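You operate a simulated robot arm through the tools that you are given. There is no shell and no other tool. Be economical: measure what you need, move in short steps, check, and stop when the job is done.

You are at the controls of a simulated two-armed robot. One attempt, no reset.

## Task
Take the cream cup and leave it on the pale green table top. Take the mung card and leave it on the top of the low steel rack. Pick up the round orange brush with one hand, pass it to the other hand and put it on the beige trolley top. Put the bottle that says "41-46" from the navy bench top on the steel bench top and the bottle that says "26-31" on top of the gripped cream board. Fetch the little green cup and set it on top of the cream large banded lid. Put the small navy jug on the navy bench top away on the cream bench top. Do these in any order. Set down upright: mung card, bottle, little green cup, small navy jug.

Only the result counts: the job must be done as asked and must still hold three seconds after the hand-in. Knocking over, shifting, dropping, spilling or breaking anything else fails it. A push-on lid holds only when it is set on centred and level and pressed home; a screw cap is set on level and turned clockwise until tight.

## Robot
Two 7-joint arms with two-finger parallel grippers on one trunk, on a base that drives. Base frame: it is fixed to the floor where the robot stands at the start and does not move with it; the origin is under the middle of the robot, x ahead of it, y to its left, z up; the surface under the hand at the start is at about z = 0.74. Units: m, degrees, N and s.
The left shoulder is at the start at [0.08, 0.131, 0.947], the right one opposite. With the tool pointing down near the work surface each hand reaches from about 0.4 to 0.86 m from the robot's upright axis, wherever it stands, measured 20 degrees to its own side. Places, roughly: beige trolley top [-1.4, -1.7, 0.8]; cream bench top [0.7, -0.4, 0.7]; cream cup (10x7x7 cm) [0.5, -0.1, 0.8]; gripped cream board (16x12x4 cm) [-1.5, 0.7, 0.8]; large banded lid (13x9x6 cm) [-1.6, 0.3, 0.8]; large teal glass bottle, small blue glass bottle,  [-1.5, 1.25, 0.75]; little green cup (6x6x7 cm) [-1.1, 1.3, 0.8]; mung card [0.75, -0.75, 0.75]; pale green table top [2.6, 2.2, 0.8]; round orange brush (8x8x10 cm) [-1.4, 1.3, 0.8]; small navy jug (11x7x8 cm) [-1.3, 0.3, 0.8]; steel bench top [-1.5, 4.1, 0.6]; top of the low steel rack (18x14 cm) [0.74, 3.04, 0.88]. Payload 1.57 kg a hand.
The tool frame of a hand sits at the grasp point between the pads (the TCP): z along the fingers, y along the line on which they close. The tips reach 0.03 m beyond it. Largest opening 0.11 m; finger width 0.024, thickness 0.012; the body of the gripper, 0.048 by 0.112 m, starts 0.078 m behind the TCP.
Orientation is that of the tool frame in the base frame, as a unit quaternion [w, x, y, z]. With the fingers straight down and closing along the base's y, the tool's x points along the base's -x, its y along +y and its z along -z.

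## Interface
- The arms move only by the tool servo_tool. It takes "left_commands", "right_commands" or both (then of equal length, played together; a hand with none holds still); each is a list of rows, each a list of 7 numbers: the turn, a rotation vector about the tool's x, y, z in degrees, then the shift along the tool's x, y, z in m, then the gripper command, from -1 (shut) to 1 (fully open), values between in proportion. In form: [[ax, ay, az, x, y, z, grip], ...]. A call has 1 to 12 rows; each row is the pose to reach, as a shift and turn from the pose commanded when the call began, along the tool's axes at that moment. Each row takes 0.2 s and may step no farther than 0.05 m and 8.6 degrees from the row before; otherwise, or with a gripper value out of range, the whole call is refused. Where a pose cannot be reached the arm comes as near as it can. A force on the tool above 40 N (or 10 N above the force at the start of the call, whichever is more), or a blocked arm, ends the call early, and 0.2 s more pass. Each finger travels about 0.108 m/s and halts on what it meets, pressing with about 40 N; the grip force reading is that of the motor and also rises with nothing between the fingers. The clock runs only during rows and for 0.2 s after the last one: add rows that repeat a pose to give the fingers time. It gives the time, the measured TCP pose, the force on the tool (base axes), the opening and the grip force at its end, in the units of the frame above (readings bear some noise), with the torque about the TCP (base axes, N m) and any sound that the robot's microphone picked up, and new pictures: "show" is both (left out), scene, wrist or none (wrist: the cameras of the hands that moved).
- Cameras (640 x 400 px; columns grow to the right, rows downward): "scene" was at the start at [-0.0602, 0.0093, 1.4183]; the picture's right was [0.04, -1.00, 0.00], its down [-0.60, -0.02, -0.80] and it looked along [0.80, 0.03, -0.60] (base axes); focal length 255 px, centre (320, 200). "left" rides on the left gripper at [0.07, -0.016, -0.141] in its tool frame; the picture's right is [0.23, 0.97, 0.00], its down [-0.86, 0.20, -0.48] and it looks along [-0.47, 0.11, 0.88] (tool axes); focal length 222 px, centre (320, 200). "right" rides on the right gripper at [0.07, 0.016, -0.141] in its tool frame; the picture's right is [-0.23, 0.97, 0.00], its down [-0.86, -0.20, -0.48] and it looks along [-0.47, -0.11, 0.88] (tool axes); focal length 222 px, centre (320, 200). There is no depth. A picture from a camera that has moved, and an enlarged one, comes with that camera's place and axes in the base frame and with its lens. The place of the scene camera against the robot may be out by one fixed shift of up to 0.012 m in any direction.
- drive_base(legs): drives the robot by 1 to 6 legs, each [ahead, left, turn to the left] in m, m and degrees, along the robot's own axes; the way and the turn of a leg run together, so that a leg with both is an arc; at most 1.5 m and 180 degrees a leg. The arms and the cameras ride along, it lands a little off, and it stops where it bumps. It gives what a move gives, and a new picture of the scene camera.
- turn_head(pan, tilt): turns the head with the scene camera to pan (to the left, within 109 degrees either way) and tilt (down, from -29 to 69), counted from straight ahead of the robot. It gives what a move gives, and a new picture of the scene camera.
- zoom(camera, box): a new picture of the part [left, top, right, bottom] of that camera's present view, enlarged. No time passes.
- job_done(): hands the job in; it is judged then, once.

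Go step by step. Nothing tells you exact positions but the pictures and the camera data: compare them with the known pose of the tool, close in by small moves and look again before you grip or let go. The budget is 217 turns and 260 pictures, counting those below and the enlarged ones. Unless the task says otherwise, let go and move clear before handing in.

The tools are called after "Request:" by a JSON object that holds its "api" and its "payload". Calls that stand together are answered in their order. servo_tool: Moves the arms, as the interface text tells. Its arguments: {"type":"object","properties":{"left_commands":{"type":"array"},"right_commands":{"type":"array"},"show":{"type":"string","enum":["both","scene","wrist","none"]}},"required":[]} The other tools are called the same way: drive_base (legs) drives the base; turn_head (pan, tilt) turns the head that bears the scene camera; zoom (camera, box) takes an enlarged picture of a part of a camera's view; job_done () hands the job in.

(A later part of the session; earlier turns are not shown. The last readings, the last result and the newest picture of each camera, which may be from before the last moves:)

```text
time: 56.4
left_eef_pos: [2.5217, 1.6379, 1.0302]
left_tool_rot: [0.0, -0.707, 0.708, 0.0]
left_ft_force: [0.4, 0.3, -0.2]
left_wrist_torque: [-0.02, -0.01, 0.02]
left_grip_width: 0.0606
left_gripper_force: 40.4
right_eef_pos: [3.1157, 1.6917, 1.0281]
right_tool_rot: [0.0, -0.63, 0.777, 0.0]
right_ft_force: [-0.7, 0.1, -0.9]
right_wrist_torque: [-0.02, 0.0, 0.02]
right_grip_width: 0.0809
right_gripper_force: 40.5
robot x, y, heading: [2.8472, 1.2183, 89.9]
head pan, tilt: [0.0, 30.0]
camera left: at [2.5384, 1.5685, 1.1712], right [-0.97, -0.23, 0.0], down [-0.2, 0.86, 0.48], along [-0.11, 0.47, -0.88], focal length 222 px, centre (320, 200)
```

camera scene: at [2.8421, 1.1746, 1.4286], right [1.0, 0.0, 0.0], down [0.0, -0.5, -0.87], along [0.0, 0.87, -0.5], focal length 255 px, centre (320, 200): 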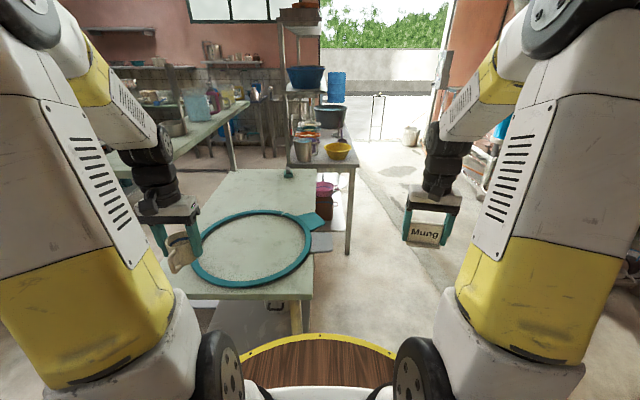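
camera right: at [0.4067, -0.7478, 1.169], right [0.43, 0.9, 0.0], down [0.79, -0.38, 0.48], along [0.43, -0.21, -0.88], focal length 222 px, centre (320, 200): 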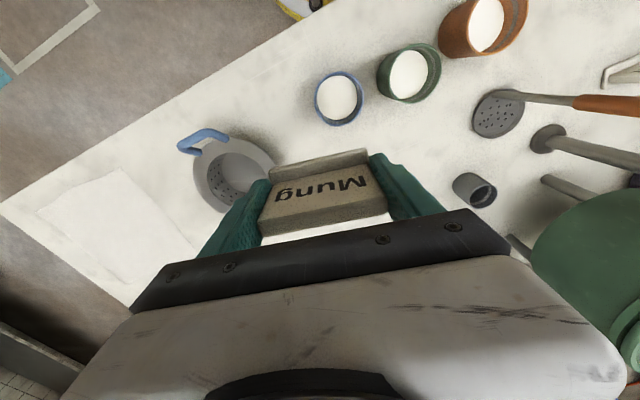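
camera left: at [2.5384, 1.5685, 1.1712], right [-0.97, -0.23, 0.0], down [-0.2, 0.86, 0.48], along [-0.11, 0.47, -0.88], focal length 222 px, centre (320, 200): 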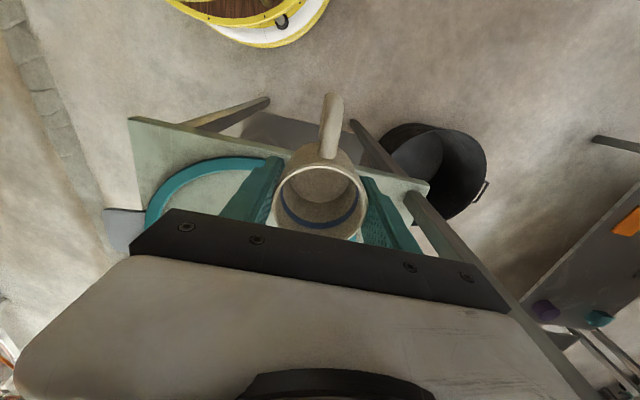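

Ring centre about [2.60,1.94]. I carry the cup over it at height.

Request:
{"api": "servo_tool", "payload": {"left_commands": [[0, 0, 0, 0, -0.045, 0, -1], [0, 0, 0, 0, -0.09, 0, -1], [0, 0, 0, -0.045, -0.1, 0, -1], [0, 0, 0, -0.09, -0.1, 0, -1], [0, 0, 0, -0.135, -0.1, 0, -1], [0, 0, 0, -0.18, -0.1, 0, -1], [0, 0, 0, -0.225, -0.1, 0, -1], [0, 0, 0, -0.265, -0.1, 0.03, -1], [0, 0, 0, -0.293, -0.1, 0.07, -1], [0, 0, 0, -0.293, -0.1, 0.11, -1], [0, 0, 0, -0.293, -0.1, 0.13, -1]]}}

```text
time: 58.8
left_eef_pos: [2.6213, 1.9293, 0.9023]
left_tool_rot: [-0.001, -0.707, 0.707, 0.001]
left_ft_force: [-0.7, 0.9, -0.6]
left_wrist_torque: [0.01, 0.01, -0.01]
left_grip_width: 0.0604
left_gripper_force: 40.3
right_eef_pos: [3.1164, 1.6921, 1.0276]
right_tool_rot: [0.0, -0.63, 0.777, 0.0]
right_ft_force: [0.4, -0.5, 0.0]
right_wrist_torque: [0.02, 0.0, 0.01]
right_grip_width: 0.0811
right_gripper_force: 40.0
robot x, y, heading: [2.8499, 1.2183, 90.1]
head pan, tilt: [0.0, 30.0]
camera scene: at [2.8421, 1.1747, 1.4286], right [1.0, 0.0, 0.0], down [0.0, -0.5, -0.87], along [0.0, 0.87, -0.5], focal length 255 px, centre (320, 200)
camera left: at [2.6384, 1.8603, 1.0423], right [-0.97, -0.23, 0.0], down [-0.2, 0.85, 0.48], along [-0.11, 0.47, -0.88], focal length 222 px, centre (320, 200)
```

scene: 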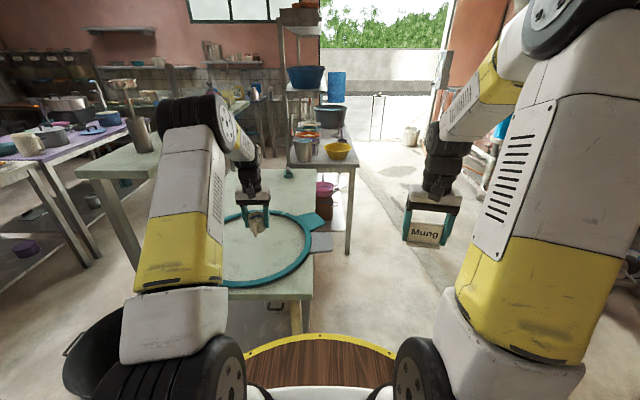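
left: 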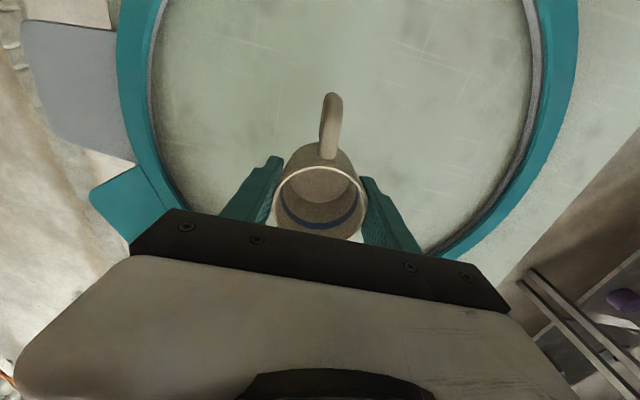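

I check whether the ring's inside is truly bare table.

Request:
{"api": "zoom", "payload": {"camera": "left", "box": [400, 0, 640, 150]}}

```text
2.67 times, centred on (520, 75) of left
camera zoom: at [2.6384, 1.8603, 1.0423], right [-0.97, -0.23, 0.0], down [-0.2, 0.85, 0.48], along [-0.11, 0.47, -0.88], focal length 592 px, centre (-213, 533)
```

zoom: 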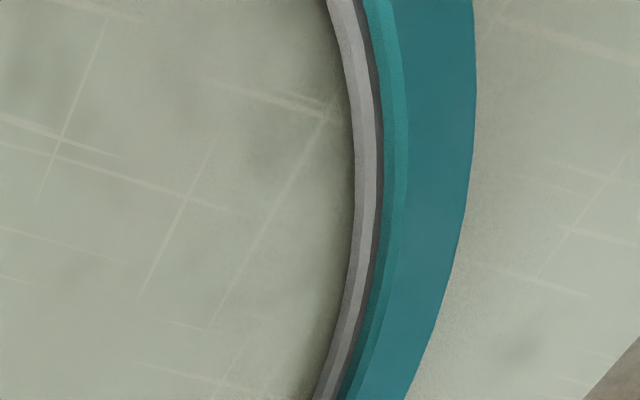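

Inside is bare table. I lower the cup until contact.

Request:
{"api": "servo_tool", "payload": {"left_commands": [[0, 0, 0, 0, 0, 0.015, -1], [0, 0, 0, 0, 0, 0.025, -1], [0, 0, 0, 0, 0, 0.032, -1], [0, 0, 0, 0, 0, 0.039, -1], [0, 0, 0, 0, 0, 0.046, -1], [0, 0, 0, 0, 0, 0.053, -1], [0, 0, 0, 0, 0, 0.06, -1], [0, 0, 0, 0, 0, 0.067, -1], [0, 0, 0, 0, 0, 0.074, -1], [0, 0, 0, 0, 0, 0.081, -1]], "show": "wrist"}}

```text
time: 60.9
left_eef_pos: [2.6218, 1.9343, 0.83]
left_tool_rot: [-0.004, 0.708, -0.707, -0.004]
left_ft_force: [-0.2, 1.2, 5.1]
left_wrist_torque: [-0.04, -0.07, -0.04]
left_grip_width: 0.0603
left_gripper_force: 40.0
right_eef_pos: [3.1159, 1.6911, 1.0268]
right_tool_rot: [-0.001, -0.629, 0.778, 0.001]
right_ft_force: [-0.4, -1.1, -0.7]
right_wrist_torque: [0.0, 0.01, -0.01]
right_grip_width: 0.0809
right_gripper_force: 39.8
robot x, y, heading: [2.8444, 1.2193, 89.9]
head pan, tilt: [0.0, 30.0]
stopped in row 10 (left hand): the force on the tool passed its limit at 49 N (the readings are from after the stop); the commanded pose is now the measured one
camera left: at [2.6381, 1.8632, 0.9701], right [-0.97, -0.23, 0.0], down [-0.2, 0.85, 0.49], along [-0.11, 0.48, -0.87], focal length 222 px, centre (320, 200)
```

left: 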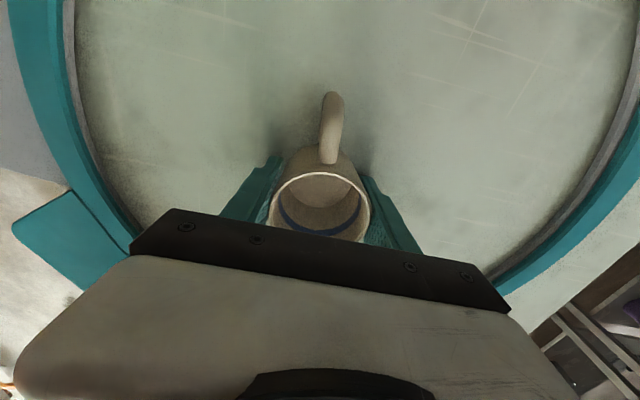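

The cup is down on the table (z≈0.79). I open and rise.

Request:
{"api": "servo_tool", "payload": {"left_commands": [[0, 0, 0, 0, 0, 0, 0.4], [0, 0, 0, 0, 0, 0, 0.9], [0, 0, 0, 0, 0, 0, 0.9], [0, 0, 0, 0, 0, -0.03, 0.9], [0, 0, 0, 0, 0, -0.07, 0.9], [0, 0, 0, 0, 0, -0.11, 0.9], [0, 0, 0, 0.02, 0, -0.15, 0.9], [0, 0, 0, 0.07, 0, -0.17, 0.9], [0, 0, 0, 0.12, 0, -0.19, 0.9], [0, 0, 0, 0.17, 0, -0.2, 0.9], [0, 0, 0, 0.22, 0, -0.2, 0.9], [0, 0, 0, 0.27, 0, -0.2, 0.9]]}}

```text
refused: row 8 steps farther than a row can; nothing moved
```

Request:
{"api": "servo_tool", "payload": {"left_commands": [[0, 0, 0, 0, 0, 0, 0.4], [0, 0, 0, 0, 0, 0, 0.9], [0, 0, 0, 0, 0, 0, 0.9], [0, 0, 0, 0, 0, -0.03, 0.9], [0, 0, 0, 0, 0, -0.07, 0.9], [0, 0, 0, 0, 0, -0.11, 0.9], [0, 0, 0, 0.02, 0, -0.15, 0.9], [0, 0, 0, 0.06, 0, -0.17, 0.9], [0, 0, 0, 0.1, 0, -0.19, 0.9], [0, 0, 0, 0.145, 0, -0.2, 0.9], [0, 0, 0, 0.19, 0, -0.2, 0.9], [0, 0, 0, 0.235, 0, -0.2, 0.9]]}}

```text
time: 63.5
left_eef_pos: [2.6194, 1.6953, 1.0279]
left_tool_rot: [0.004, -0.707, 0.707, 0.003]
left_ft_force: [-0.8, -0.6, -1.2]
left_wrist_torque: [-0.03, 0.01, -0.02]
left_grip_width: 0.1044
left_gripper_force: 0.0
right_eef_pos: [3.1168, 1.692, 1.0272]
right_tool_rot: [-0.001, -0.629, 0.778, -0.001]
right_ft_force: [1.2, 0.3, -0.6]
right_wrist_torque: [-0.06, 0.01, -0.02]
right_grip_width: 0.081
right_gripper_force: 40.0
robot x, y, heading: [2.8476, 1.2179, 89.8]
head pan, tilt: [0.0, 30.0]
camera scene: at [2.8422, 1.1752, 1.4286], right [1.0, 0.0, 0.0], down [0.0, -0.5, -0.87], along [0.0, 0.87, -0.5], focal length 255 px, centre (320, 200)
camera left: at [2.636, 1.6255, 1.1669], right [-0.97, -0.23, 0.0], down [-0.2, 0.85, 0.49], along [-0.11, 0.47, -0.87], focal length 222 px, centre (320, 200)
```

scene: 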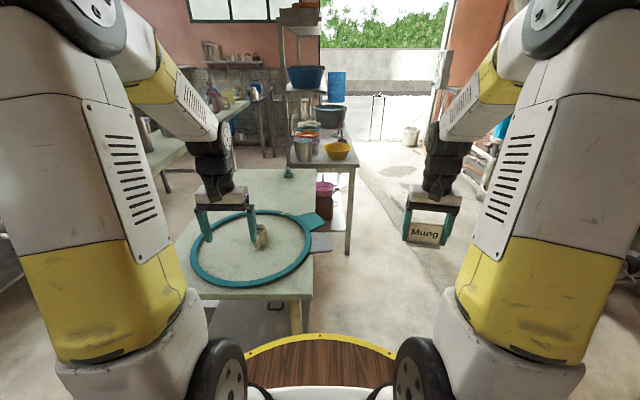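
left: 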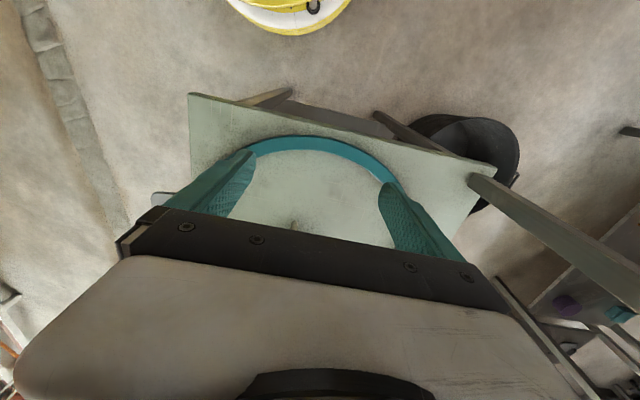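

The cup stands inside the ring. Next the card: I back off, turn to face -x, and return down the aisle to the corridor near x≈-0.35.

Request:
{"api": "drive_base", "payload": {"legs": [[-0.14, 0, 0], [0, 0, 90], [1.5, 0, 0], [1.5, 0, 0], [0.2, 0, 0]]}}

```text
time: 83.9
left_eef_pos: [-0.8291, 0.8303, 1.0253]
left_tool_rot: [0.0, 1.0, 0.005, -0.004]
left_ft_force: [0.5, 0.6, 0.0]
left_wrist_torque: [-0.01, 0.01, 0.02]
left_grip_width: 0.1042
left_gripper_force: 0.1
right_eef_pos: [-0.8302, 1.3267, 1.0274]
right_tool_rot: [0.0, 0.995, -0.099, 0.0]
right_ft_force: [0.2, 1.1, -0.2]
right_wrist_torque: [0.03, -0.03, -0.03]
right_grip_width: 0.0811
right_gripper_force: 40.3
robot x, y, heading: [-0.3549, 1.0652, -179.7]
head pan, tilt: [0.0, 30.0]
camera scene: at [-0.312, 1.0713, 1.4286], right [-0.01, 1.0, 0.0], down [0.5, 0.01, -0.87], along [-0.87, -0.01, -0.5], focal length 255 px, centre (320, 200)
```

scene: 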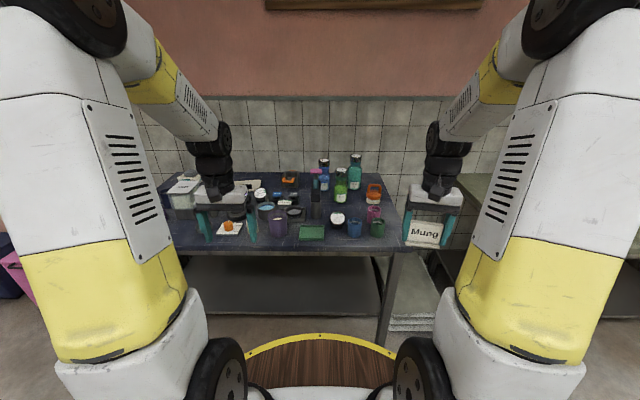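

This faces the navy bench; I enlarge it for later planning, then go on to the rack.

Request:
{"api": "zoom", "payload": {"camera": "scene", "box": [150, 140, 410, 260]}}

Request:
{"api": "drive_base", "payload": {"legs": [[0, 0, -90], [1.5, 0, 0], [0.45, 0, 0], [0, 0, -90]]}}

Request:
{"api": "turn_head", "payload": {"pan": 0, "tilt": 30}}

```text
2.46 times, centred on (280, 200) of scene
camera zoom: at [-0.312, 1.0713, 1.4286], right [-0.01, 1.0, 0.0], down [0.5, 0.01, -0.87], along [-0.87, -0.01, -0.5], focal length 629 px, centre (418, 200)
```

zoom: 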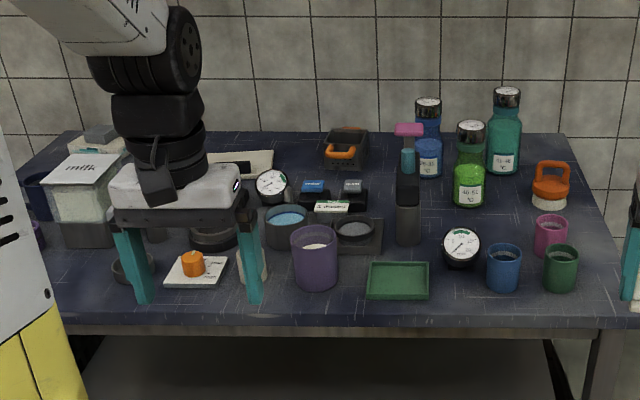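

```text
time: 101.3
left_eef_pos: [0.1193, 3.2378, 1.0285]
left_tool_rot: [0.005, 0.005, 1.0, 0.0]
left_ft_force: [0.1, -0.2, 0.5]
left_wrist_torque: [0.01, 0.01, 0.01]
left_grip_width: 0.1046
left_gripper_force: 0.0
right_eef_pos: [0.1096, 2.7403, 1.028]
right_tool_rot: [0.0, 0.11, 0.994, 0.0]
right_ft_force: [-1.0, 0.5, -0.9]
right_wrist_torque: [0.01, -0.02, 0.03]
right_grip_width: 0.0811
right_gripper_force: 39.7
robot x, y, heading: [-0.361, 3.0136, -0.5]
head pan, tilt: [0.0, 30.0]
camera scene: at [-0.4178, 3.0183, 1.4286], right [-0.01, -1.0, 0.0], down [-0.5, 0.0, -0.87], along [0.87, -0.01, -0.5], focal length 255 px, centre (320, 200)
```

scene: 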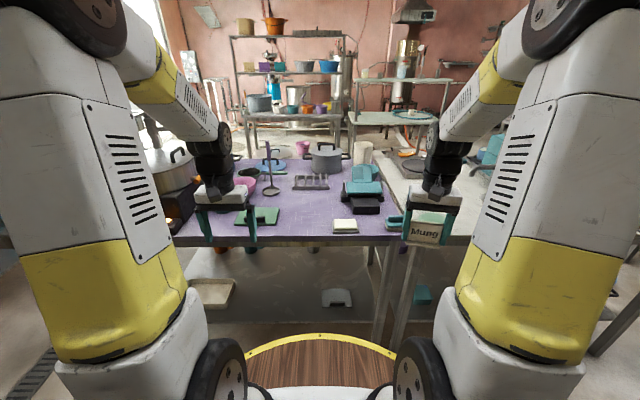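

```text
time: 101.9
left_eef_pos: [0.1179, 3.238, 1.0272]
left_tool_rot: [0.004, 0.006, 1.0, 0.0]
left_ft_force: [0.4, 0.2, 1.0]
left_wrist_torque: [0.0, -0.03, 0.0]
left_grip_width: 0.1046
left_gripper_force: 0.1
right_eef_pos: [0.1095, 2.7403, 1.0279]
right_tool_rot: [0.001, 0.109, 0.994, -0.001]
right_ft_force: [0.1, 0.1, -0.7]
right_wrist_torque: [-0.01, -0.02, 0.01]
right_grip_width: 0.081
right_gripper_force: 40.4
robot x, y, heading: [-0.361, 3.0101, -0.7]
head pan, tilt: [0.0, 30.0]
camera scene: at [-0.4179, 3.0183, 1.4286], right [-0.01, -1.0, 0.0], down [-0.5, 0.0, -0.87], along [0.87, -0.01, -0.5], focal length 255 px, centre (320, 200)
```

scene: 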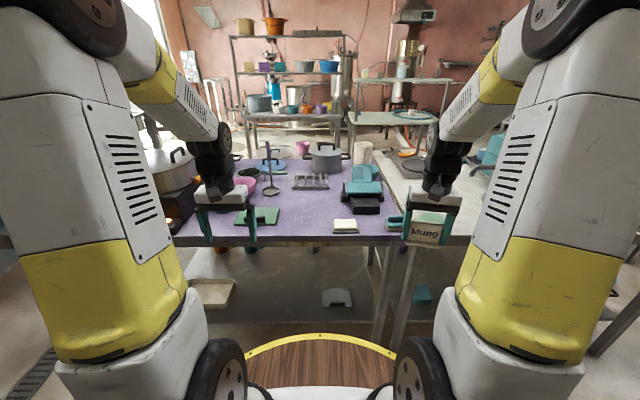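

The rack should be near pixel (314,180). I zoom there.

Request:
{"api": "zoom", "payload": {"camera": "scene", "box": [240, 125, 420, 245]}}

```text
3.33 times, centred on (330, 185) of scene
camera zoom: at [-0.4179, 3.0183, 1.4286], right [-0.01, -1.0, 0.0], down [-0.5, 0.0, -0.87], along [0.87, -0.01, -0.5], focal length 851 px, centre (287, 250)
```

zoom: 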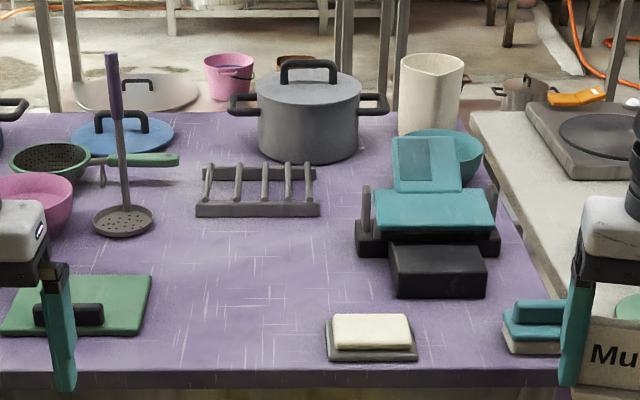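

The low rack (4 crossbars) is at about x 0.70–0.84, y 2.96–3.14. I straighten the card's yaw, raise the hands, and drive up to the table.

Request:
{"api": "servo_tool", "payload": {"right_commands": [[0, 0, -4, 0, 0, -0.02, -1], [0, 0, -8, 0, 0, -0.04, -1], [0, 0, -12, 0, 0, -0.06, -1], [0, 0, -12.5, 0, 0, -0.08, -1]], "left_commands": [[0, 0, 0, 0, 0, -0.03, 0.9], [0, 0, 0, 0, 0, -0.06, 0.9], [0, 0, 0, 0, 0, -0.09, 0.9], [0, 0, 0, 0, 0, -0.12, 0.9]], "show": "none"}}

Request:
{"api": "drive_base", "payload": {"legs": [[0, 0.14, 0.7], [0.42, 0, 0]]}}

Request:
{"api": "servo_tool", "payload": {"right_commands": [[0, 0, 0, 0, 0, 0, -1]], "show": "wrist"}}

```text
time: 102.9
left_eef_pos: [0.1189, 3.2382, 1.1471]
left_tool_rot: [0.004, 0.005, 1.0, 0.0]
left_ft_force: [0.1, 0.0, -0.7]
left_wrist_torque: [0.01, 0.02, -0.01]
left_grip_width: 0.1045
left_gripper_force: 0.0
right_eef_pos: [0.1095, 2.7401, 1.1071]
right_tool_rot: [0.0, -0.001, 1.0, 0.0]
right_ft_force: [0.5, -0.1, -0.3]
right_wrist_torque: [-0.01, 0.05, 0.0]
right_grip_width: 0.0812
right_gripper_force: 40.1
robot x, y, heading: [-0.3625, 3.0131, -0.6]
head pan, tilt: [0.0, 30.0]
```

```text
time: 106.5
left_eef_pos: [0.5395, 3.3837, 1.1462]
left_tool_rot: [0.005, 0.002, 1.0, 0.001]
left_ft_force: [-0.5, 0.2, 0.6]
left_wrist_torque: [-0.03, -0.02, 0.0]
left_grip_width: 0.1043
left_gripper_force: 0.1
right_eef_pos: [0.5341, 2.8858, 1.1071]
right_tool_rot: [0.0, -0.003, 1.0, 0.0]
right_ft_force: [0.2, 0.0, 0.2]
right_wrist_torque: [0.03, 0.0, -0.03]
right_grip_width: 0.0812
right_gripper_force: 40.2
robot x, y, heading: [0.0603, 3.1548, 0.0]
head pan, tilt: [0.0, 30.0]
camera scene: at [0.0045, 3.1605, 1.4286], right [0.0, -1.0, 0.0], down [-0.5, 0.0, -0.87], along [0.87, 0.0, -0.5], focal length 255 px, centre (320, 200)
```

scene: 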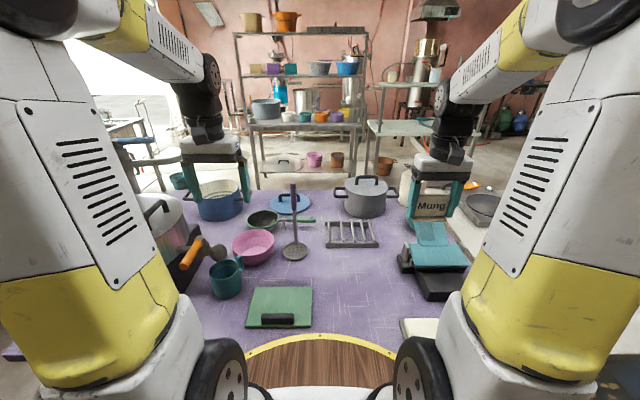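

```text
time: 106.9
left_eef_pos: [0.5389, 3.3841, 1.1462]
left_tool_rot: [0.005, 0.001, 1.0, 0.0]
left_ft_force: [0.2, 0.5, -0.1]
left_wrist_torque: [-0.01, 0.02, -0.01]
left_grip_width: 0.1043
left_gripper_force: 0.0
right_eef_pos: [0.5338, 2.8864, 1.1076]
right_tool_rot: [0.0, -0.002, 1.0, 0.0]
right_ft_force: [0.3, 1.2, -1.7]
right_wrist_torque: [-0.03, 0.0, -0.04]
right_grip_width: 0.0812
right_gripper_force: 39.8
robot x, y, heading: [0.0602, 3.1544, -0.2]
head pan, tilt: [0.0, 30.0]
camera right: at [0.4637, 2.9024, 1.2489], right [0.22, 0.98, 0.0], down [0.86, -0.19, 0.48], along [0.47, -0.11, -0.88], focal length 222 px, centre (320, 200)
```

right: 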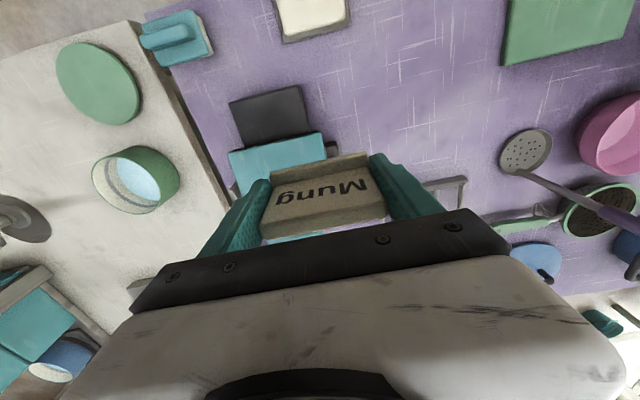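

Request:
{"api": "zoom", "payload": {"camera": "scene", "box": [280, 170, 440, 280]}}

```text
3.64 times, centred on (360, 225) of scene
camera zoom: at [0.0045, 3.1605, 1.4286], right [0.0, -1.0, 0.0], down [-0.5, 0.0, -0.87], along [0.87, 0.0, -0.5], focal length 929 px, centre (174, 109)
```

zoom: 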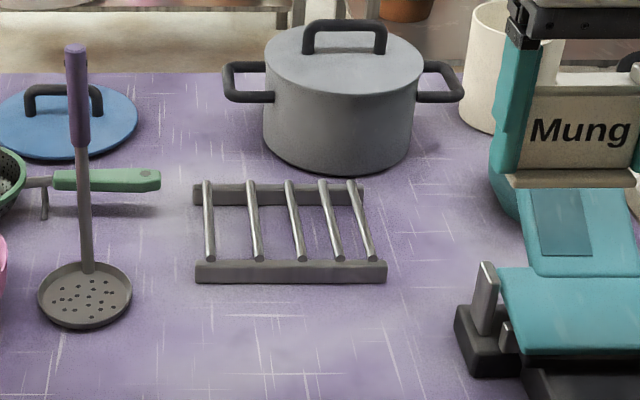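

Rack bars top at z≈0.87, centre about [0.765,3.04]. I move the card above it.

Request:
{"api": "servo_tool", "payload": {"right_commands": [[0, 0, 0, -0.033, 0.022, 0, -1], [0, 0, 0, -0.066, 0.044, 0, -1], [0, 0, 0, -0.099, 0.066, 0, -1], [0, 0, 0, -0.132, 0.088, 0, -1], [0, 0, 0, -0.165, 0.11, 0.0, -1], [0, 0, 0, -0.198, 0.132, 0.02, -1], [0, 0, 0, -0.231, 0.154, 0.04, -1], [0, 0, 0, -0.231, 0.154, 0.08, -1], [0, 0, 0, -0.231, 0.154, 0.12, -1], [0, 0, 0, -0.231, 0.154, 0.14, -1], [0, 0, 0, -0.231, 0.154, 0.14, -1]]}}

Request:
{"api": "zoom", "payload": {"camera": "scene", "box": [280, 170, 440, 280]}}

```text
time: 109.3
left_eef_pos: [0.5395, 3.3846, 1.1476]
left_tool_rot: [0.004, 0.002, 1.0, 0.0]
left_ft_force: [-0.6, -0.5, -0.9]
left_wrist_torque: [-0.01, 0.02, -0.01]
left_grip_width: 0.1045
left_gripper_force: 0.0
right_eef_pos: [0.7623, 3.0424, 0.9681]
right_tool_rot: [0.0, -0.003, 1.0, 0.0]
right_ft_force: [-0.2, 0.8, -0.7]
right_wrist_torque: [0.0, -0.01, 0.04]
right_grip_width: 0.0811
right_gripper_force: 39.9
robot x, y, heading: [0.0627, 3.1537, -0.1]
head pan, tilt: [0.0, 30.0]
camera scene: at [0.0046, 3.1605, 1.4286], right [0.0, -1.0, 0.0], down [-0.5, 0.0, -0.87], along [0.87, 0.0, -0.5], focal length 255 px, centre (320, 200)
camera right: at [0.693, 3.0584, 1.1096], right [0.22, 0.98, 0.0], down [0.86, -0.19, 0.48], along [0.47, -0.11, -0.88], focal length 222 px, centre (320, 200)
```

scene: 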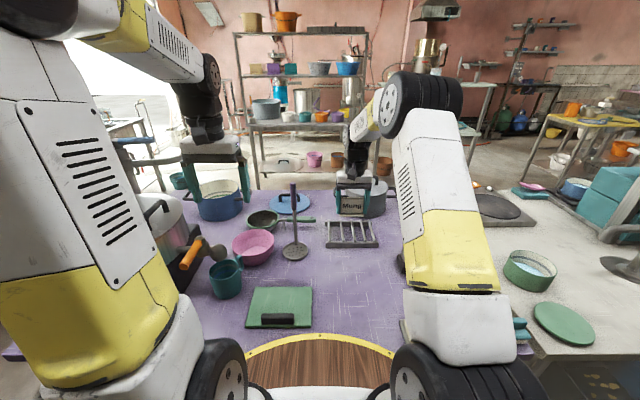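
right: 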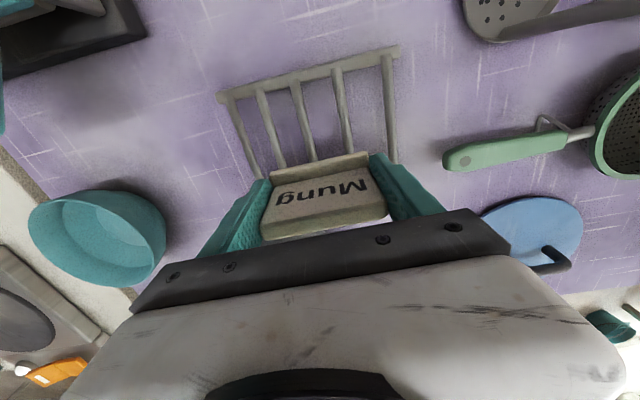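

```text
3.64 times, centred on (360, 225) of scene
camera zoom: at [0.0046, 3.1605, 1.4286], right [0.0, -1.0, 0.0], down [-0.5, 0.0, -0.87], along [0.87, 0.0, -0.5], focal length 929 px, centre (174, 109)
```

zoom: 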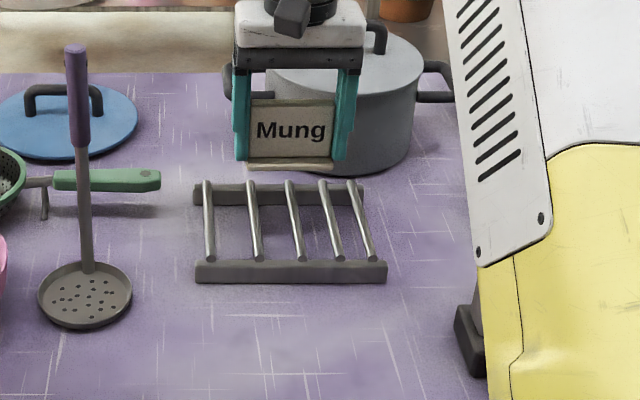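

The card is centred over the rack and aligned. I lower in small steps.

Request:
{"api": "servo_tool", "payload": {"right_commands": [[0, 0, 0, -0.001, -0.001, 0.015, -1], [0, 0, 0, -0.001, -0.001, 0.03, -1], [0, 0, 0, -0.001, -0.001, 0.042, -1], [0, 0, 0, -0.001, -0.001, 0.046, -1], [0, 0, 0, -0.001, -0.001, 0.05, -1]], "show": "wrist"}}

Request:
{"api": "zoom", "payload": {"camera": "scene", "box": [320, 180, 400, 260]}}

```text
time: 110.5
left_eef_pos: [0.5399, 3.3836, 1.1464]
left_tool_rot: [0.004, 0.002, 1.0, 0.0]
left_ft_force: [0.4, -0.1, -0.2]
left_wrist_torque: [0.02, 0.04, -0.03]
left_grip_width: 0.1047
left_gripper_force: 0.1
right_eef_pos: [0.7654, 3.0411, 0.9191]
right_tool_rot: [0.001, -0.003, 1.0, -0.001]
right_ft_force: [-2.9, -0.1, 9.9]
right_wrist_torque: [-0.08, 0.08, -0.01]
right_grip_width: 0.0811
right_gripper_force: 40.5
robot x, y, heading: [0.0603, 3.1548, -0.2]
head pan, tilt: [0.0, 30.0]
camera right: at [0.6941, 3.0574, 1.0602], right [0.22, 0.98, 0.0], down [0.86, -0.19, 0.48], along [0.47, -0.11, -0.88], focal length 222 px, centre (320, 200)
```

right: 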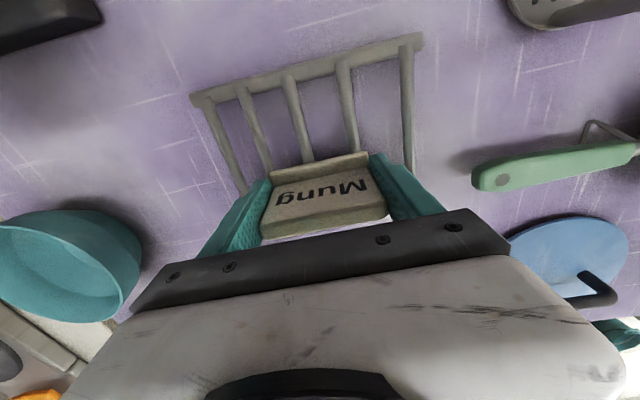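

```text
5.00 times, centred on (360, 220) of scene
camera zoom: at [0.0041, 3.1606, 1.4286], right [0.0, -1.0, 0.0], down [-0.5, 0.0, -0.87], along [0.87, 0.0, -0.5], focal length 1277 px, centre (120, 100)
```

zoom: 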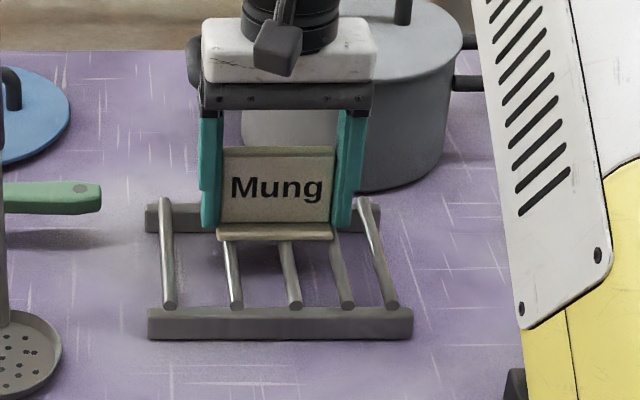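

Contact, but I want the card centred on the middle bar: lift 1 cm, shift 7 mm right and 10 mm nearer, and lower again.

Request:
{"api": "servo_tool", "payload": {"right_commands": [[0, 0, 0, 0, 0, -0.012, -1], [0, 0, 0, 0.01, -0.008, -0.012, -1], [0, 0, 0, 0.01, -0.008, -0.003, -1], [0, 0, 0, 0.01, -0.008, 0.0, -1], [0, 0, 0, 0.01, -0.008, 0.001, -1]], "show": "none"}}

Request:
{"api": "zoom", "payload": {"camera": "scene", "box": [320, 180, 400, 260]}}

```text
time: 111.7
left_eef_pos: [0.5383, 3.3826, 1.1464]
left_tool_rot: [0.005, 0.001, 1.0, 0.0]
left_ft_force: [0.3, 0.3, -0.3]
left_wrist_torque: [0.0, -0.01, -0.02]
left_grip_width: 0.1044
left_gripper_force: 0.1
right_eef_pos: [0.7541, 3.0318, 0.919]
right_tool_rot: [0.002, -0.002, 1.0, 0.0]
right_ft_force: [-8.2, -2.0, 30.8]
right_wrist_torque: [-0.06, 0.34, 0.02]
right_grip_width: 0.0809
right_gripper_force: 40.0
robot x, y, heading: [0.0625, 3.1555, -0.3]
head pan, tilt: [0.0, 30.0]
```

```text
5.00 times, centred on (360, 220) of scene
camera zoom: at [0.0031, 3.1606, 1.4286], right [0.0, -1.0, 0.0], down [-0.5, 0.0, -0.87], along [0.87, 0.0, -0.5], focal length 1277 px, centre (120, 100)
```

zoom: 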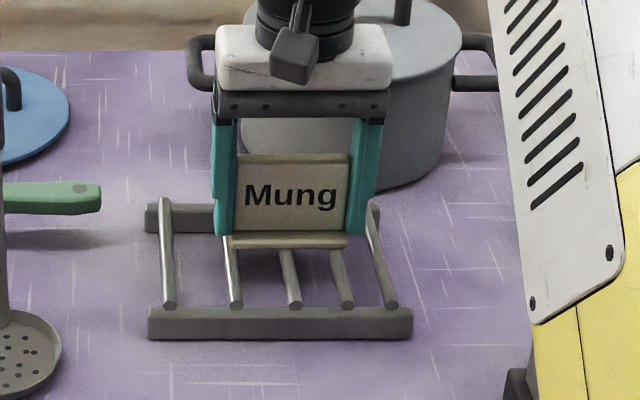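

Well centred; slightly pressed. I relieve by 2 mm, open and rise.

Request:
{"api": "servo_tool", "payload": {"right_commands": [[0, 0, 0, 0, 0, -0.002, -1], [0, 0, 0, 0, 0, -0.002, 0.6], [0, 0, 0, 0, 0, -0.002, 1], [0, 0, 0, 0, 0, -0.002, 1], [0, 0, 0, 0, 0, -0.03, 1], [0, 0, 0, 0, 0, -0.07, 1], [0, 0, 0, 0, 0, -0.11, 1], [0, 0, 0, 0, 0, -0.15, 1], [0, 0, 0, 0.04, 0, -0.18, 1], [0, 0, 0, 0.08, -0.02, -0.19, 1], [0, 0, 0, 0.12, -0.05, -0.19, 1], [0, 0, 0, 0.16, -0.08, -0.19, 1]], "show": "scene"}}

Request:
{"api": "zoom", "payload": {"camera": "scene", "box": [320, 180, 400, 260]}}

```text
time: 114.3
left_eef_pos: [0.5395, 3.3845, 1.1472]
left_tool_rot: [0.004, 0.001, 1.0, -0.001]
left_ft_force: [0.7, 0.6, 0.1]
left_wrist_torque: [0.01, 0.02, 0.01]
left_grip_width: 0.1046
left_gripper_force: 0.0
right_eef_pos: [0.5933, 2.9525, 1.1071]
right_tool_rot: [0.0, -0.004, 1.0, -0.001]
right_ft_force: [0.2, 0.4, 0.1]
right_wrist_torque: [-0.02, 0.03, 0.02]
right_grip_width: 0.11
right_gripper_force: 0.0
robot x, y, heading: [0.0606, 3.1594, 0.0]
head pan, tilt: [0.0, 30.0]
camera scene: at [0.005, 3.1608, 1.4286], right [0.0, -1.0, 0.0], down [-0.5, 0.0, -0.87], along [0.87, 0.0, -0.5], focal length 255 px, centre (320, 200)
```

scene: 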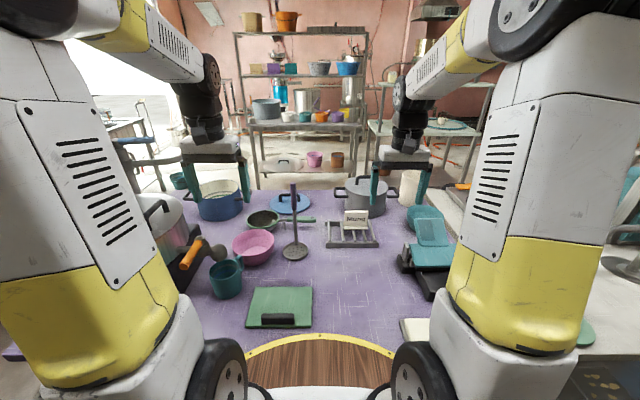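

```text
5.00 times, centred on (360, 220) of scene
camera zoom: at [0.005, 3.1608, 1.4286], right [0.0, -1.0, 0.0], down [-0.5, 0.0, -0.87], along [0.87, 0.0, -0.5], focal length 1277 px, centre (120, 100)
```

zoom: 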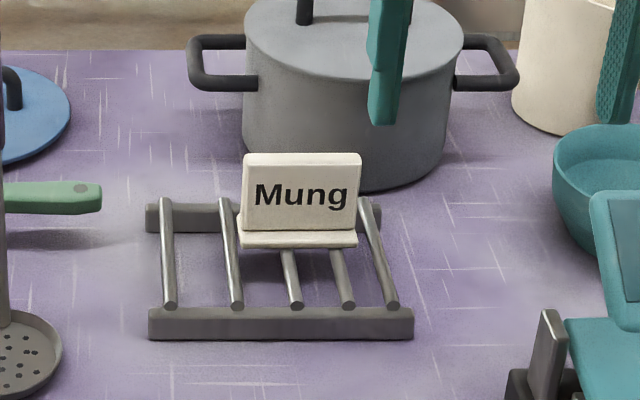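

The card stands on the rack. Now I go to the navy bench: back off, turn around, strafe to y≈1.05.

Request:
{"api": "drive_base", "payload": {"legs": [[-0.42, 0, 0], [0, 0, 90], [0, 0, 90], [0, 1.4, 0], [0, 0.7, 0]]}}

Request:
{"api": "zoom", "payload": {"camera": "scene", "box": [180, 120, 460, 270]}}

```text
time: 134.5
left_eef_pos: [-0.7768, 0.8195, 1.1473]
left_tool_rot: [0.0, 1.0, 0.009, -0.004]
left_ft_force: [-0.3, -0.8, 0.5]
left_wrist_torque: [0.0, -0.04, 0.0]
left_grip_width: 0.1047
left_gripper_force: 0.0
right_eef_pos: [-0.8394, 1.2497, 1.1072]
right_tool_rot: [0.001, 1.0, 0.013, 0.0]
right_ft_force: [-0.2, 0.0, -0.2]
right_wrist_torque: [-0.02, -0.03, -0.01]
right_grip_width: 0.11
right_gripper_force: 0.2
robot x, y, heading: [-0.3018, 1.0596, -179.1]
head pan, tilt: [0.0, 30.0]
camera scene: at [-0.2617, 1.0655, 1.4286], right [-0.02, 1.0, 0.0], down [0.5, 0.01, -0.87], along [-0.87, -0.01, -0.5], focal length 255 px, centre (320, 200)
```

scene: 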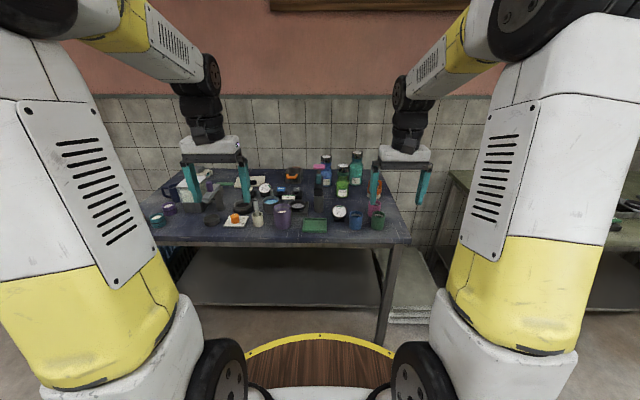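

```text
2.29 times, centred on (320, 195) of scene
camera zoom: at [-0.2617, 1.0655, 1.4286], right [-0.02, 1.0, 0.0], down [0.5, 0.01, -0.87], along [-0.87, -0.01, -0.5], focal length 584 px, centre (320, 211)
```

zoom: 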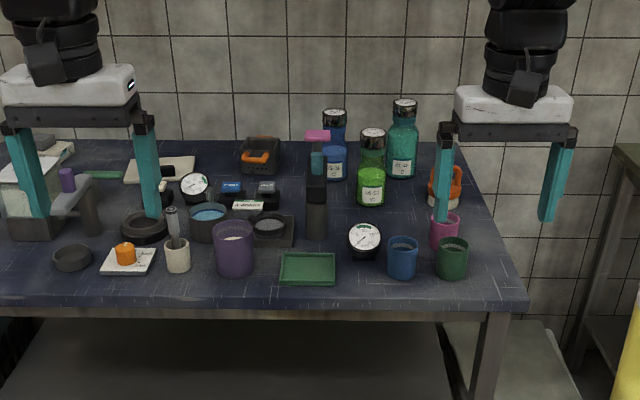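

I zoom in on the bottle labels.

Request:
{"api": "zoom", "payload": {"camera": "scene", "box": [310, 145, 390, 220]}}

Request:
{"api": "zoom", "payload": {"camera": "scene", "box": [140, 160, 320, 245]}}

```text
5.33 times, centred on (350, 182) of scene
camera zoom: at [-0.2617, 1.0655, 1.4286], right [-0.02, 1.0, 0.0], down [0.5, 0.01, -0.87], along [-0.87, -0.01, -0.5], focal length 1362 px, centre (160, 293)
```

zoom: 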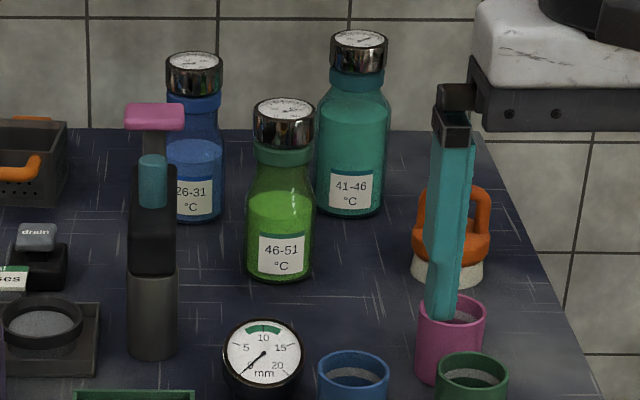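

```text
3.56 times, centred on (230, 202) of scene
camera zoom: at [-0.2617, 1.0655, 1.4286], right [-0.02, 1.0, 0.0], down [0.5, 0.01, -0.87], along [-0.87, -0.01, -0.5], focal length 908 px, centre (640, 191)
```

zoom: 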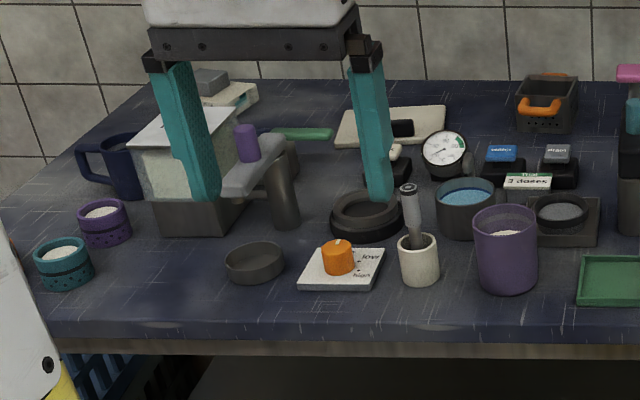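

Labels read: blue is "26-31", teal is "41-46" (green "46-51" is a decoy). Green cup sits near [-1.20,1.305]. I drive up to the bench.

Request:
{"api": "drive_base", "payload": {"legs": [[0.44, 0, -0.9]]}}

Request:
{"api": "servo_tool", "payload": {"right_commands": [[0, 0, 0, 0, 0, 0, 0.55]], "left_commands": [[0, 0, 0, 0, 0, 0, 0.9]], "show": "wrist"}}

```text
time: 137.2
left_eef_pos: [-1.2154, 0.8217, 1.1456]
left_tool_rot: [0.001, 1.0, 0.001, -0.005]
left_ft_force: [0.1, 0.0, 0.8]
left_wrist_torque: [0.01, 0.03, 0.05]
left_grip_width: 0.1041
left_gripper_force: 0.1
right_eef_pos: [-1.2734, 1.2523, 1.1072]
right_tool_rot: [0.001, 1.0, 0.006, -0.001]
right_ft_force: [0.1, -0.2, -0.2]
right_wrist_torque: [-0.02, -0.02, -0.02]
right_grip_width: 0.1099
right_gripper_force: 0.1
robot x, y, heading: [-0.7403, 1.0542, -179.7]
head pan, tilt: [0.0, 30.0]
camera scene: at [-0.6972, 1.0604, 1.4286], right [0.0, 1.0, 0.0], down [0.5, 0.0, -0.87], along [-0.87, 0.0, -0.5], focal length 255 px, centre (320, 200)
```

scene: 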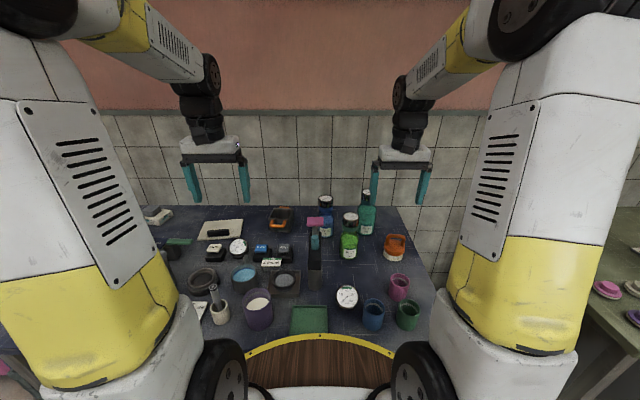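

```text
time: 137.6
left_eef_pos: [-1.2154, 0.8209, 1.1463]
left_tool_rot: [0.0, 1.0, 0.002, -0.004]
left_ft_force: [0.4, 0.0, 1.0]
left_wrist_torque: [0.02, 0.04, 0.02]
left_grip_width: 0.1046
left_gripper_force: 0.1
right_eef_pos: [-1.2733, 1.2513, 1.1065]
right_tool_rot: [0.0, 1.0, 0.006, -0.001]
right_ft_force: [-0.2, -1.0, -0.4]
right_wrist_torque: [0.03, 0.02, -0.01]
right_grip_width: 0.0854
right_gripper_force: 0.0
robot x, y, heading: [-0.7357, 1.0488, -179.7]
head pan, tilt: [0.0, 30.0]
camera right: at [-1.2034, 1.2368, 1.2488], right [-0.21, -0.98, 0.0], down [-0.86, 0.19, 0.48], along [-0.47, 0.1, -0.88], focal length 222 px, centre (320, 200)
camera left: at [-1.144, 0.8387, 1.2865], right [0.23, -0.97, 0.0], down [-0.85, -0.2, 0.49], along [-0.47, -0.11, -0.87], focal length 222 px, centre (320, 200)
```

right: 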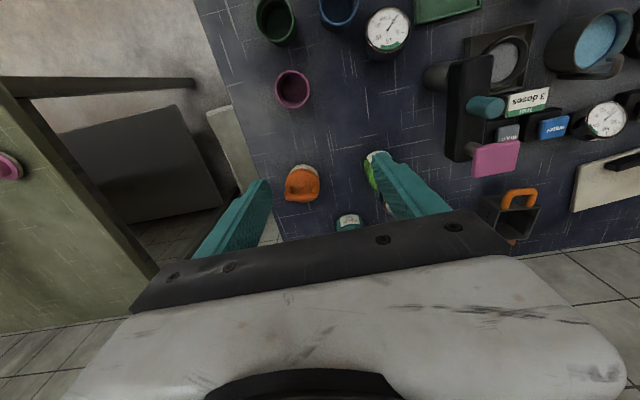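
left: 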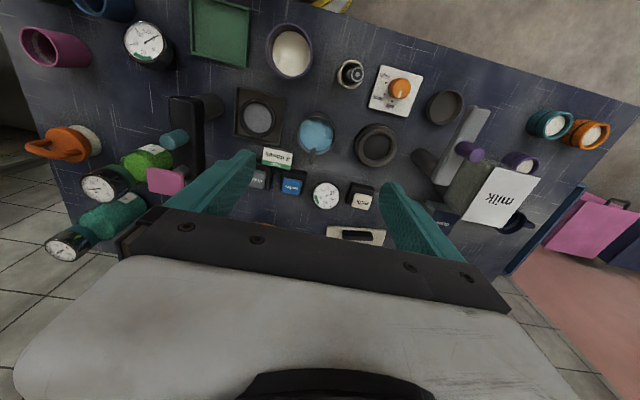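

Closer views put the green cup near [-1.12,1.285]. Since the lid (about x −1.62) is at the limit of reach, I'll grip the cup with the tool tilted 25° forward. First back off 0.14 m, then tilt and look.

Request:
{"api": "drive_base", "payload": {"legs": [[-0.14, 0, -0.3]]}}

Request:
{"api": "servo_tool", "payload": {"right_commands": [[0, -8, 0, 0, 0, 0, 0.55], [0, -16, 0, 0, -0.015, 0.02, 0.55], [0, -24, 0, 0, -0.03, 0.04, 0.55], [0, -25, 0, 0, -0.04, 0.08, 0.55], [0, -25, 0, 0, -0.04, 0.11, 0.55], [0, -25, 0, 0, -0.04, 0.14, 0.55], [0, -25, 0, 0, -0.04, 0.14, 0.55]]}}

```text
time: 138.9
left_eef_pos: [-1.0791, 0.8238, 1.1463]
left_tool_rot: [0.0, 1.0, -0.001, -0.004]
left_ft_force: [0.4, 0.0, 0.1]
left_wrist_torque: [0.04, 0.02, 0.0]
left_grip_width: 0.1045
left_gripper_force: 0.0
right_eef_pos: [-1.134, 1.2556, 1.1072]
right_tool_rot: [0.0, 1.0, 0.004, -0.001]
right_ft_force: [-1.0, -0.3, 0.2]
right_wrist_torque: [0.0, -0.06, -0.02]
right_grip_width: 0.0853
right_gripper_force: 0.0
robot x, y, heading: [-0.5996, 1.0534, 179.9]
head pan, tilt: [0.0, 30.0]
camera scene: at [-0.5591, 1.0603, 1.4286], right [0.0, 1.0, 0.0], down [0.5, 0.0, -0.87], along [-0.87, 0.0, -0.5], focal length 255 px, centre (320, 200)
```

scene: 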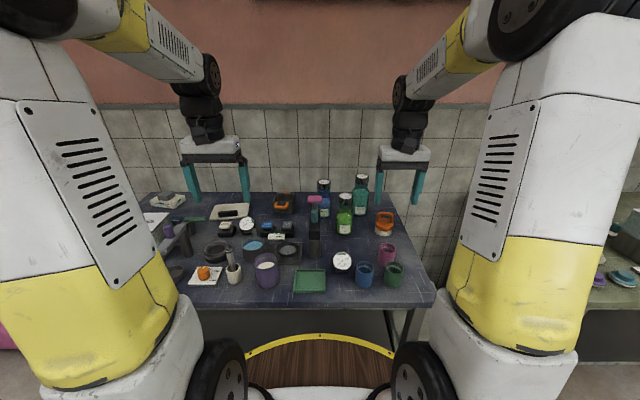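

```text
time: 140.5
left_eef_pos: [-1.0788, 0.8245, 1.1471]
left_tool_rot: [0.001, 1.0, 0.0, -0.004]
left_ft_force: [1.2, 0.7, 0.0]
left_wrist_torque: [-0.01, -0.02, 0.03]
left_grip_width: 0.1045
left_gripper_force: 0.1
right_eef_pos: [-1.1335, 1.2947, 0.9662]
right_tool_rot: [0.001, 0.976, 0.003, -0.216]
right_ft_force: [-0.7, -0.3, 0.3]
right_wrist_torque: [-0.01, 0.0, 0.01]
right_grip_width: 0.0853
right_gripper_force: 0.1
robot x, y, heading: [-0.5961, 1.0551, 179.8]
head pan, tilt: [0.0, 30.0]
camera scene: at [-0.5589, 1.0603, 1.4286], right [0.0, 1.0, 0.0], down [0.5, 0.0, -0.87], along [-0.87, 0.0, -0.5], focal length 255 px, centre (320, 200)
camera right: at [-1.0103, 1.2799, 1.065], right [-0.2, -0.98, 0.1], down [-0.57, 0.2, 0.79], along [-0.79, 0.1, -0.6], focal length 222 px, centre (320, 200)
```

scene: 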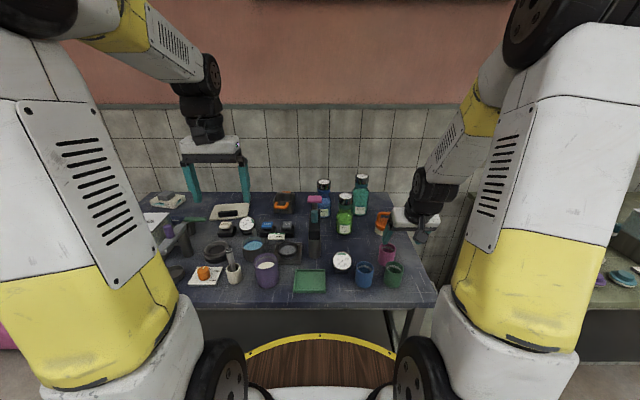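
right: 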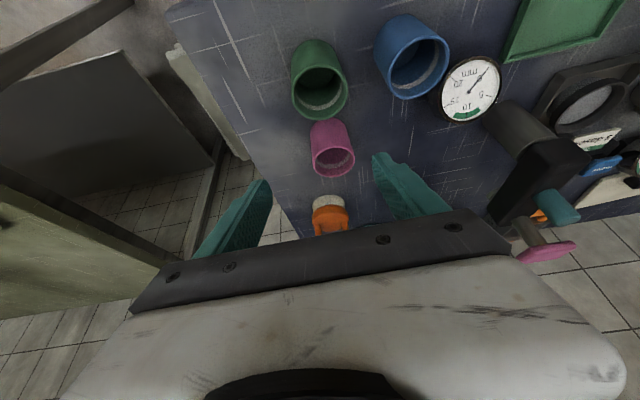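

The cup is at about [-1.130,1.280]. I descend straight down along base z with the tilted tool.

Request:
{"api": "servo_tool", "payload": {"right_commands": [[0, 0, 0, 0.003, 0.015, 0, 0.55], [0, 0, 0, 0.02, 0.015, 0.036, 0.55], [0, 0, 0, 0.038, 0.015, 0.073, 0.55], [0, 0, 0, 0.055, 0.015, 0.11, 0.55], [0, 0, 0, 0.065, 0.015, 0.132, 0.55], [0, 0, 0, 0.071, 0.015, 0.146, 0.55], [0, 0, 0, 0.071, 0.015, 0.146, 0.55]]}}

```text
time: 141.7
left_eef_pos: [-1.0773, 0.8237, 1.1461]
left_tool_rot: [0.0, 1.0, -0.001, -0.004]
left_ft_force: [0.5, 0.3, -0.9]
left_wrist_torque: [0.0, 0.02, 0.01]
left_grip_width: 0.1046
left_gripper_force: 0.0
right_eef_pos: [-1.1302, 1.2781, 0.8325]
right_tool_rot: [0.001, 0.976, 0.004, -0.219]
right_ft_force: [10.6, -1.5, 19.8]
right_wrist_torque: [-0.35, -0.32, 0.11]
right_grip_width: 0.0853
right_gripper_force: 0.1
robot x, y, heading: [-0.6001, 1.053, 179.9]
head pan, tilt: [0.0, 30.0]
stopped in row 5 (right hand): the force on the tool passed its limit at 309 N (the readings are from after the stop); the commanded pose is now the measured one
camera scene: at [-0.5578, 1.0601, 1.4286], right [0.0, 1.0, 0.0], down [0.5, 0.0, -0.87], along [-0.87, 0.0, -0.5], focal length 255 px, centre (320, 200)
camera right: at [-1.0064, 1.2635, 0.9302], right [-0.2, -0.98, 0.1], down [-0.57, 0.2, 0.8], along [-0.8, 0.1, -0.59], focal length 222 px, centre (320, 200)
```

scene: 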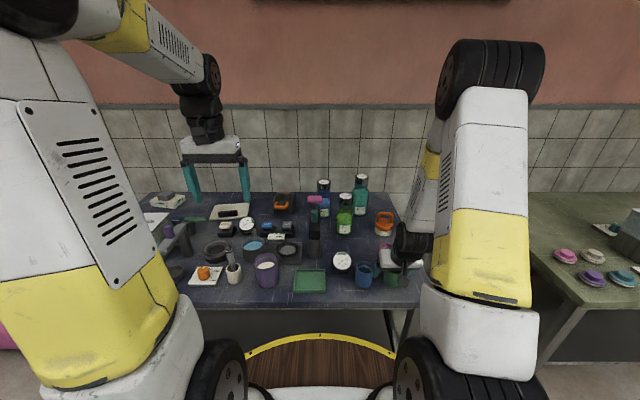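
right: 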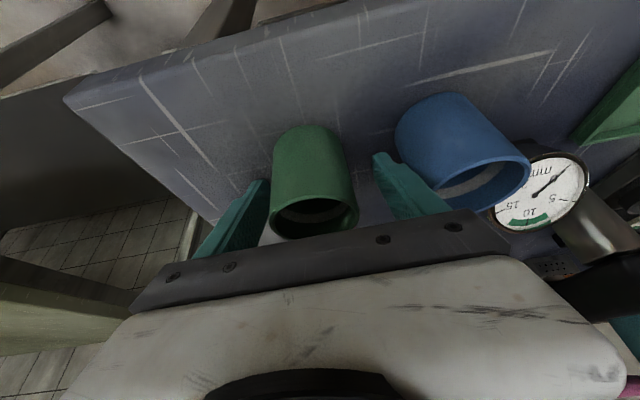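

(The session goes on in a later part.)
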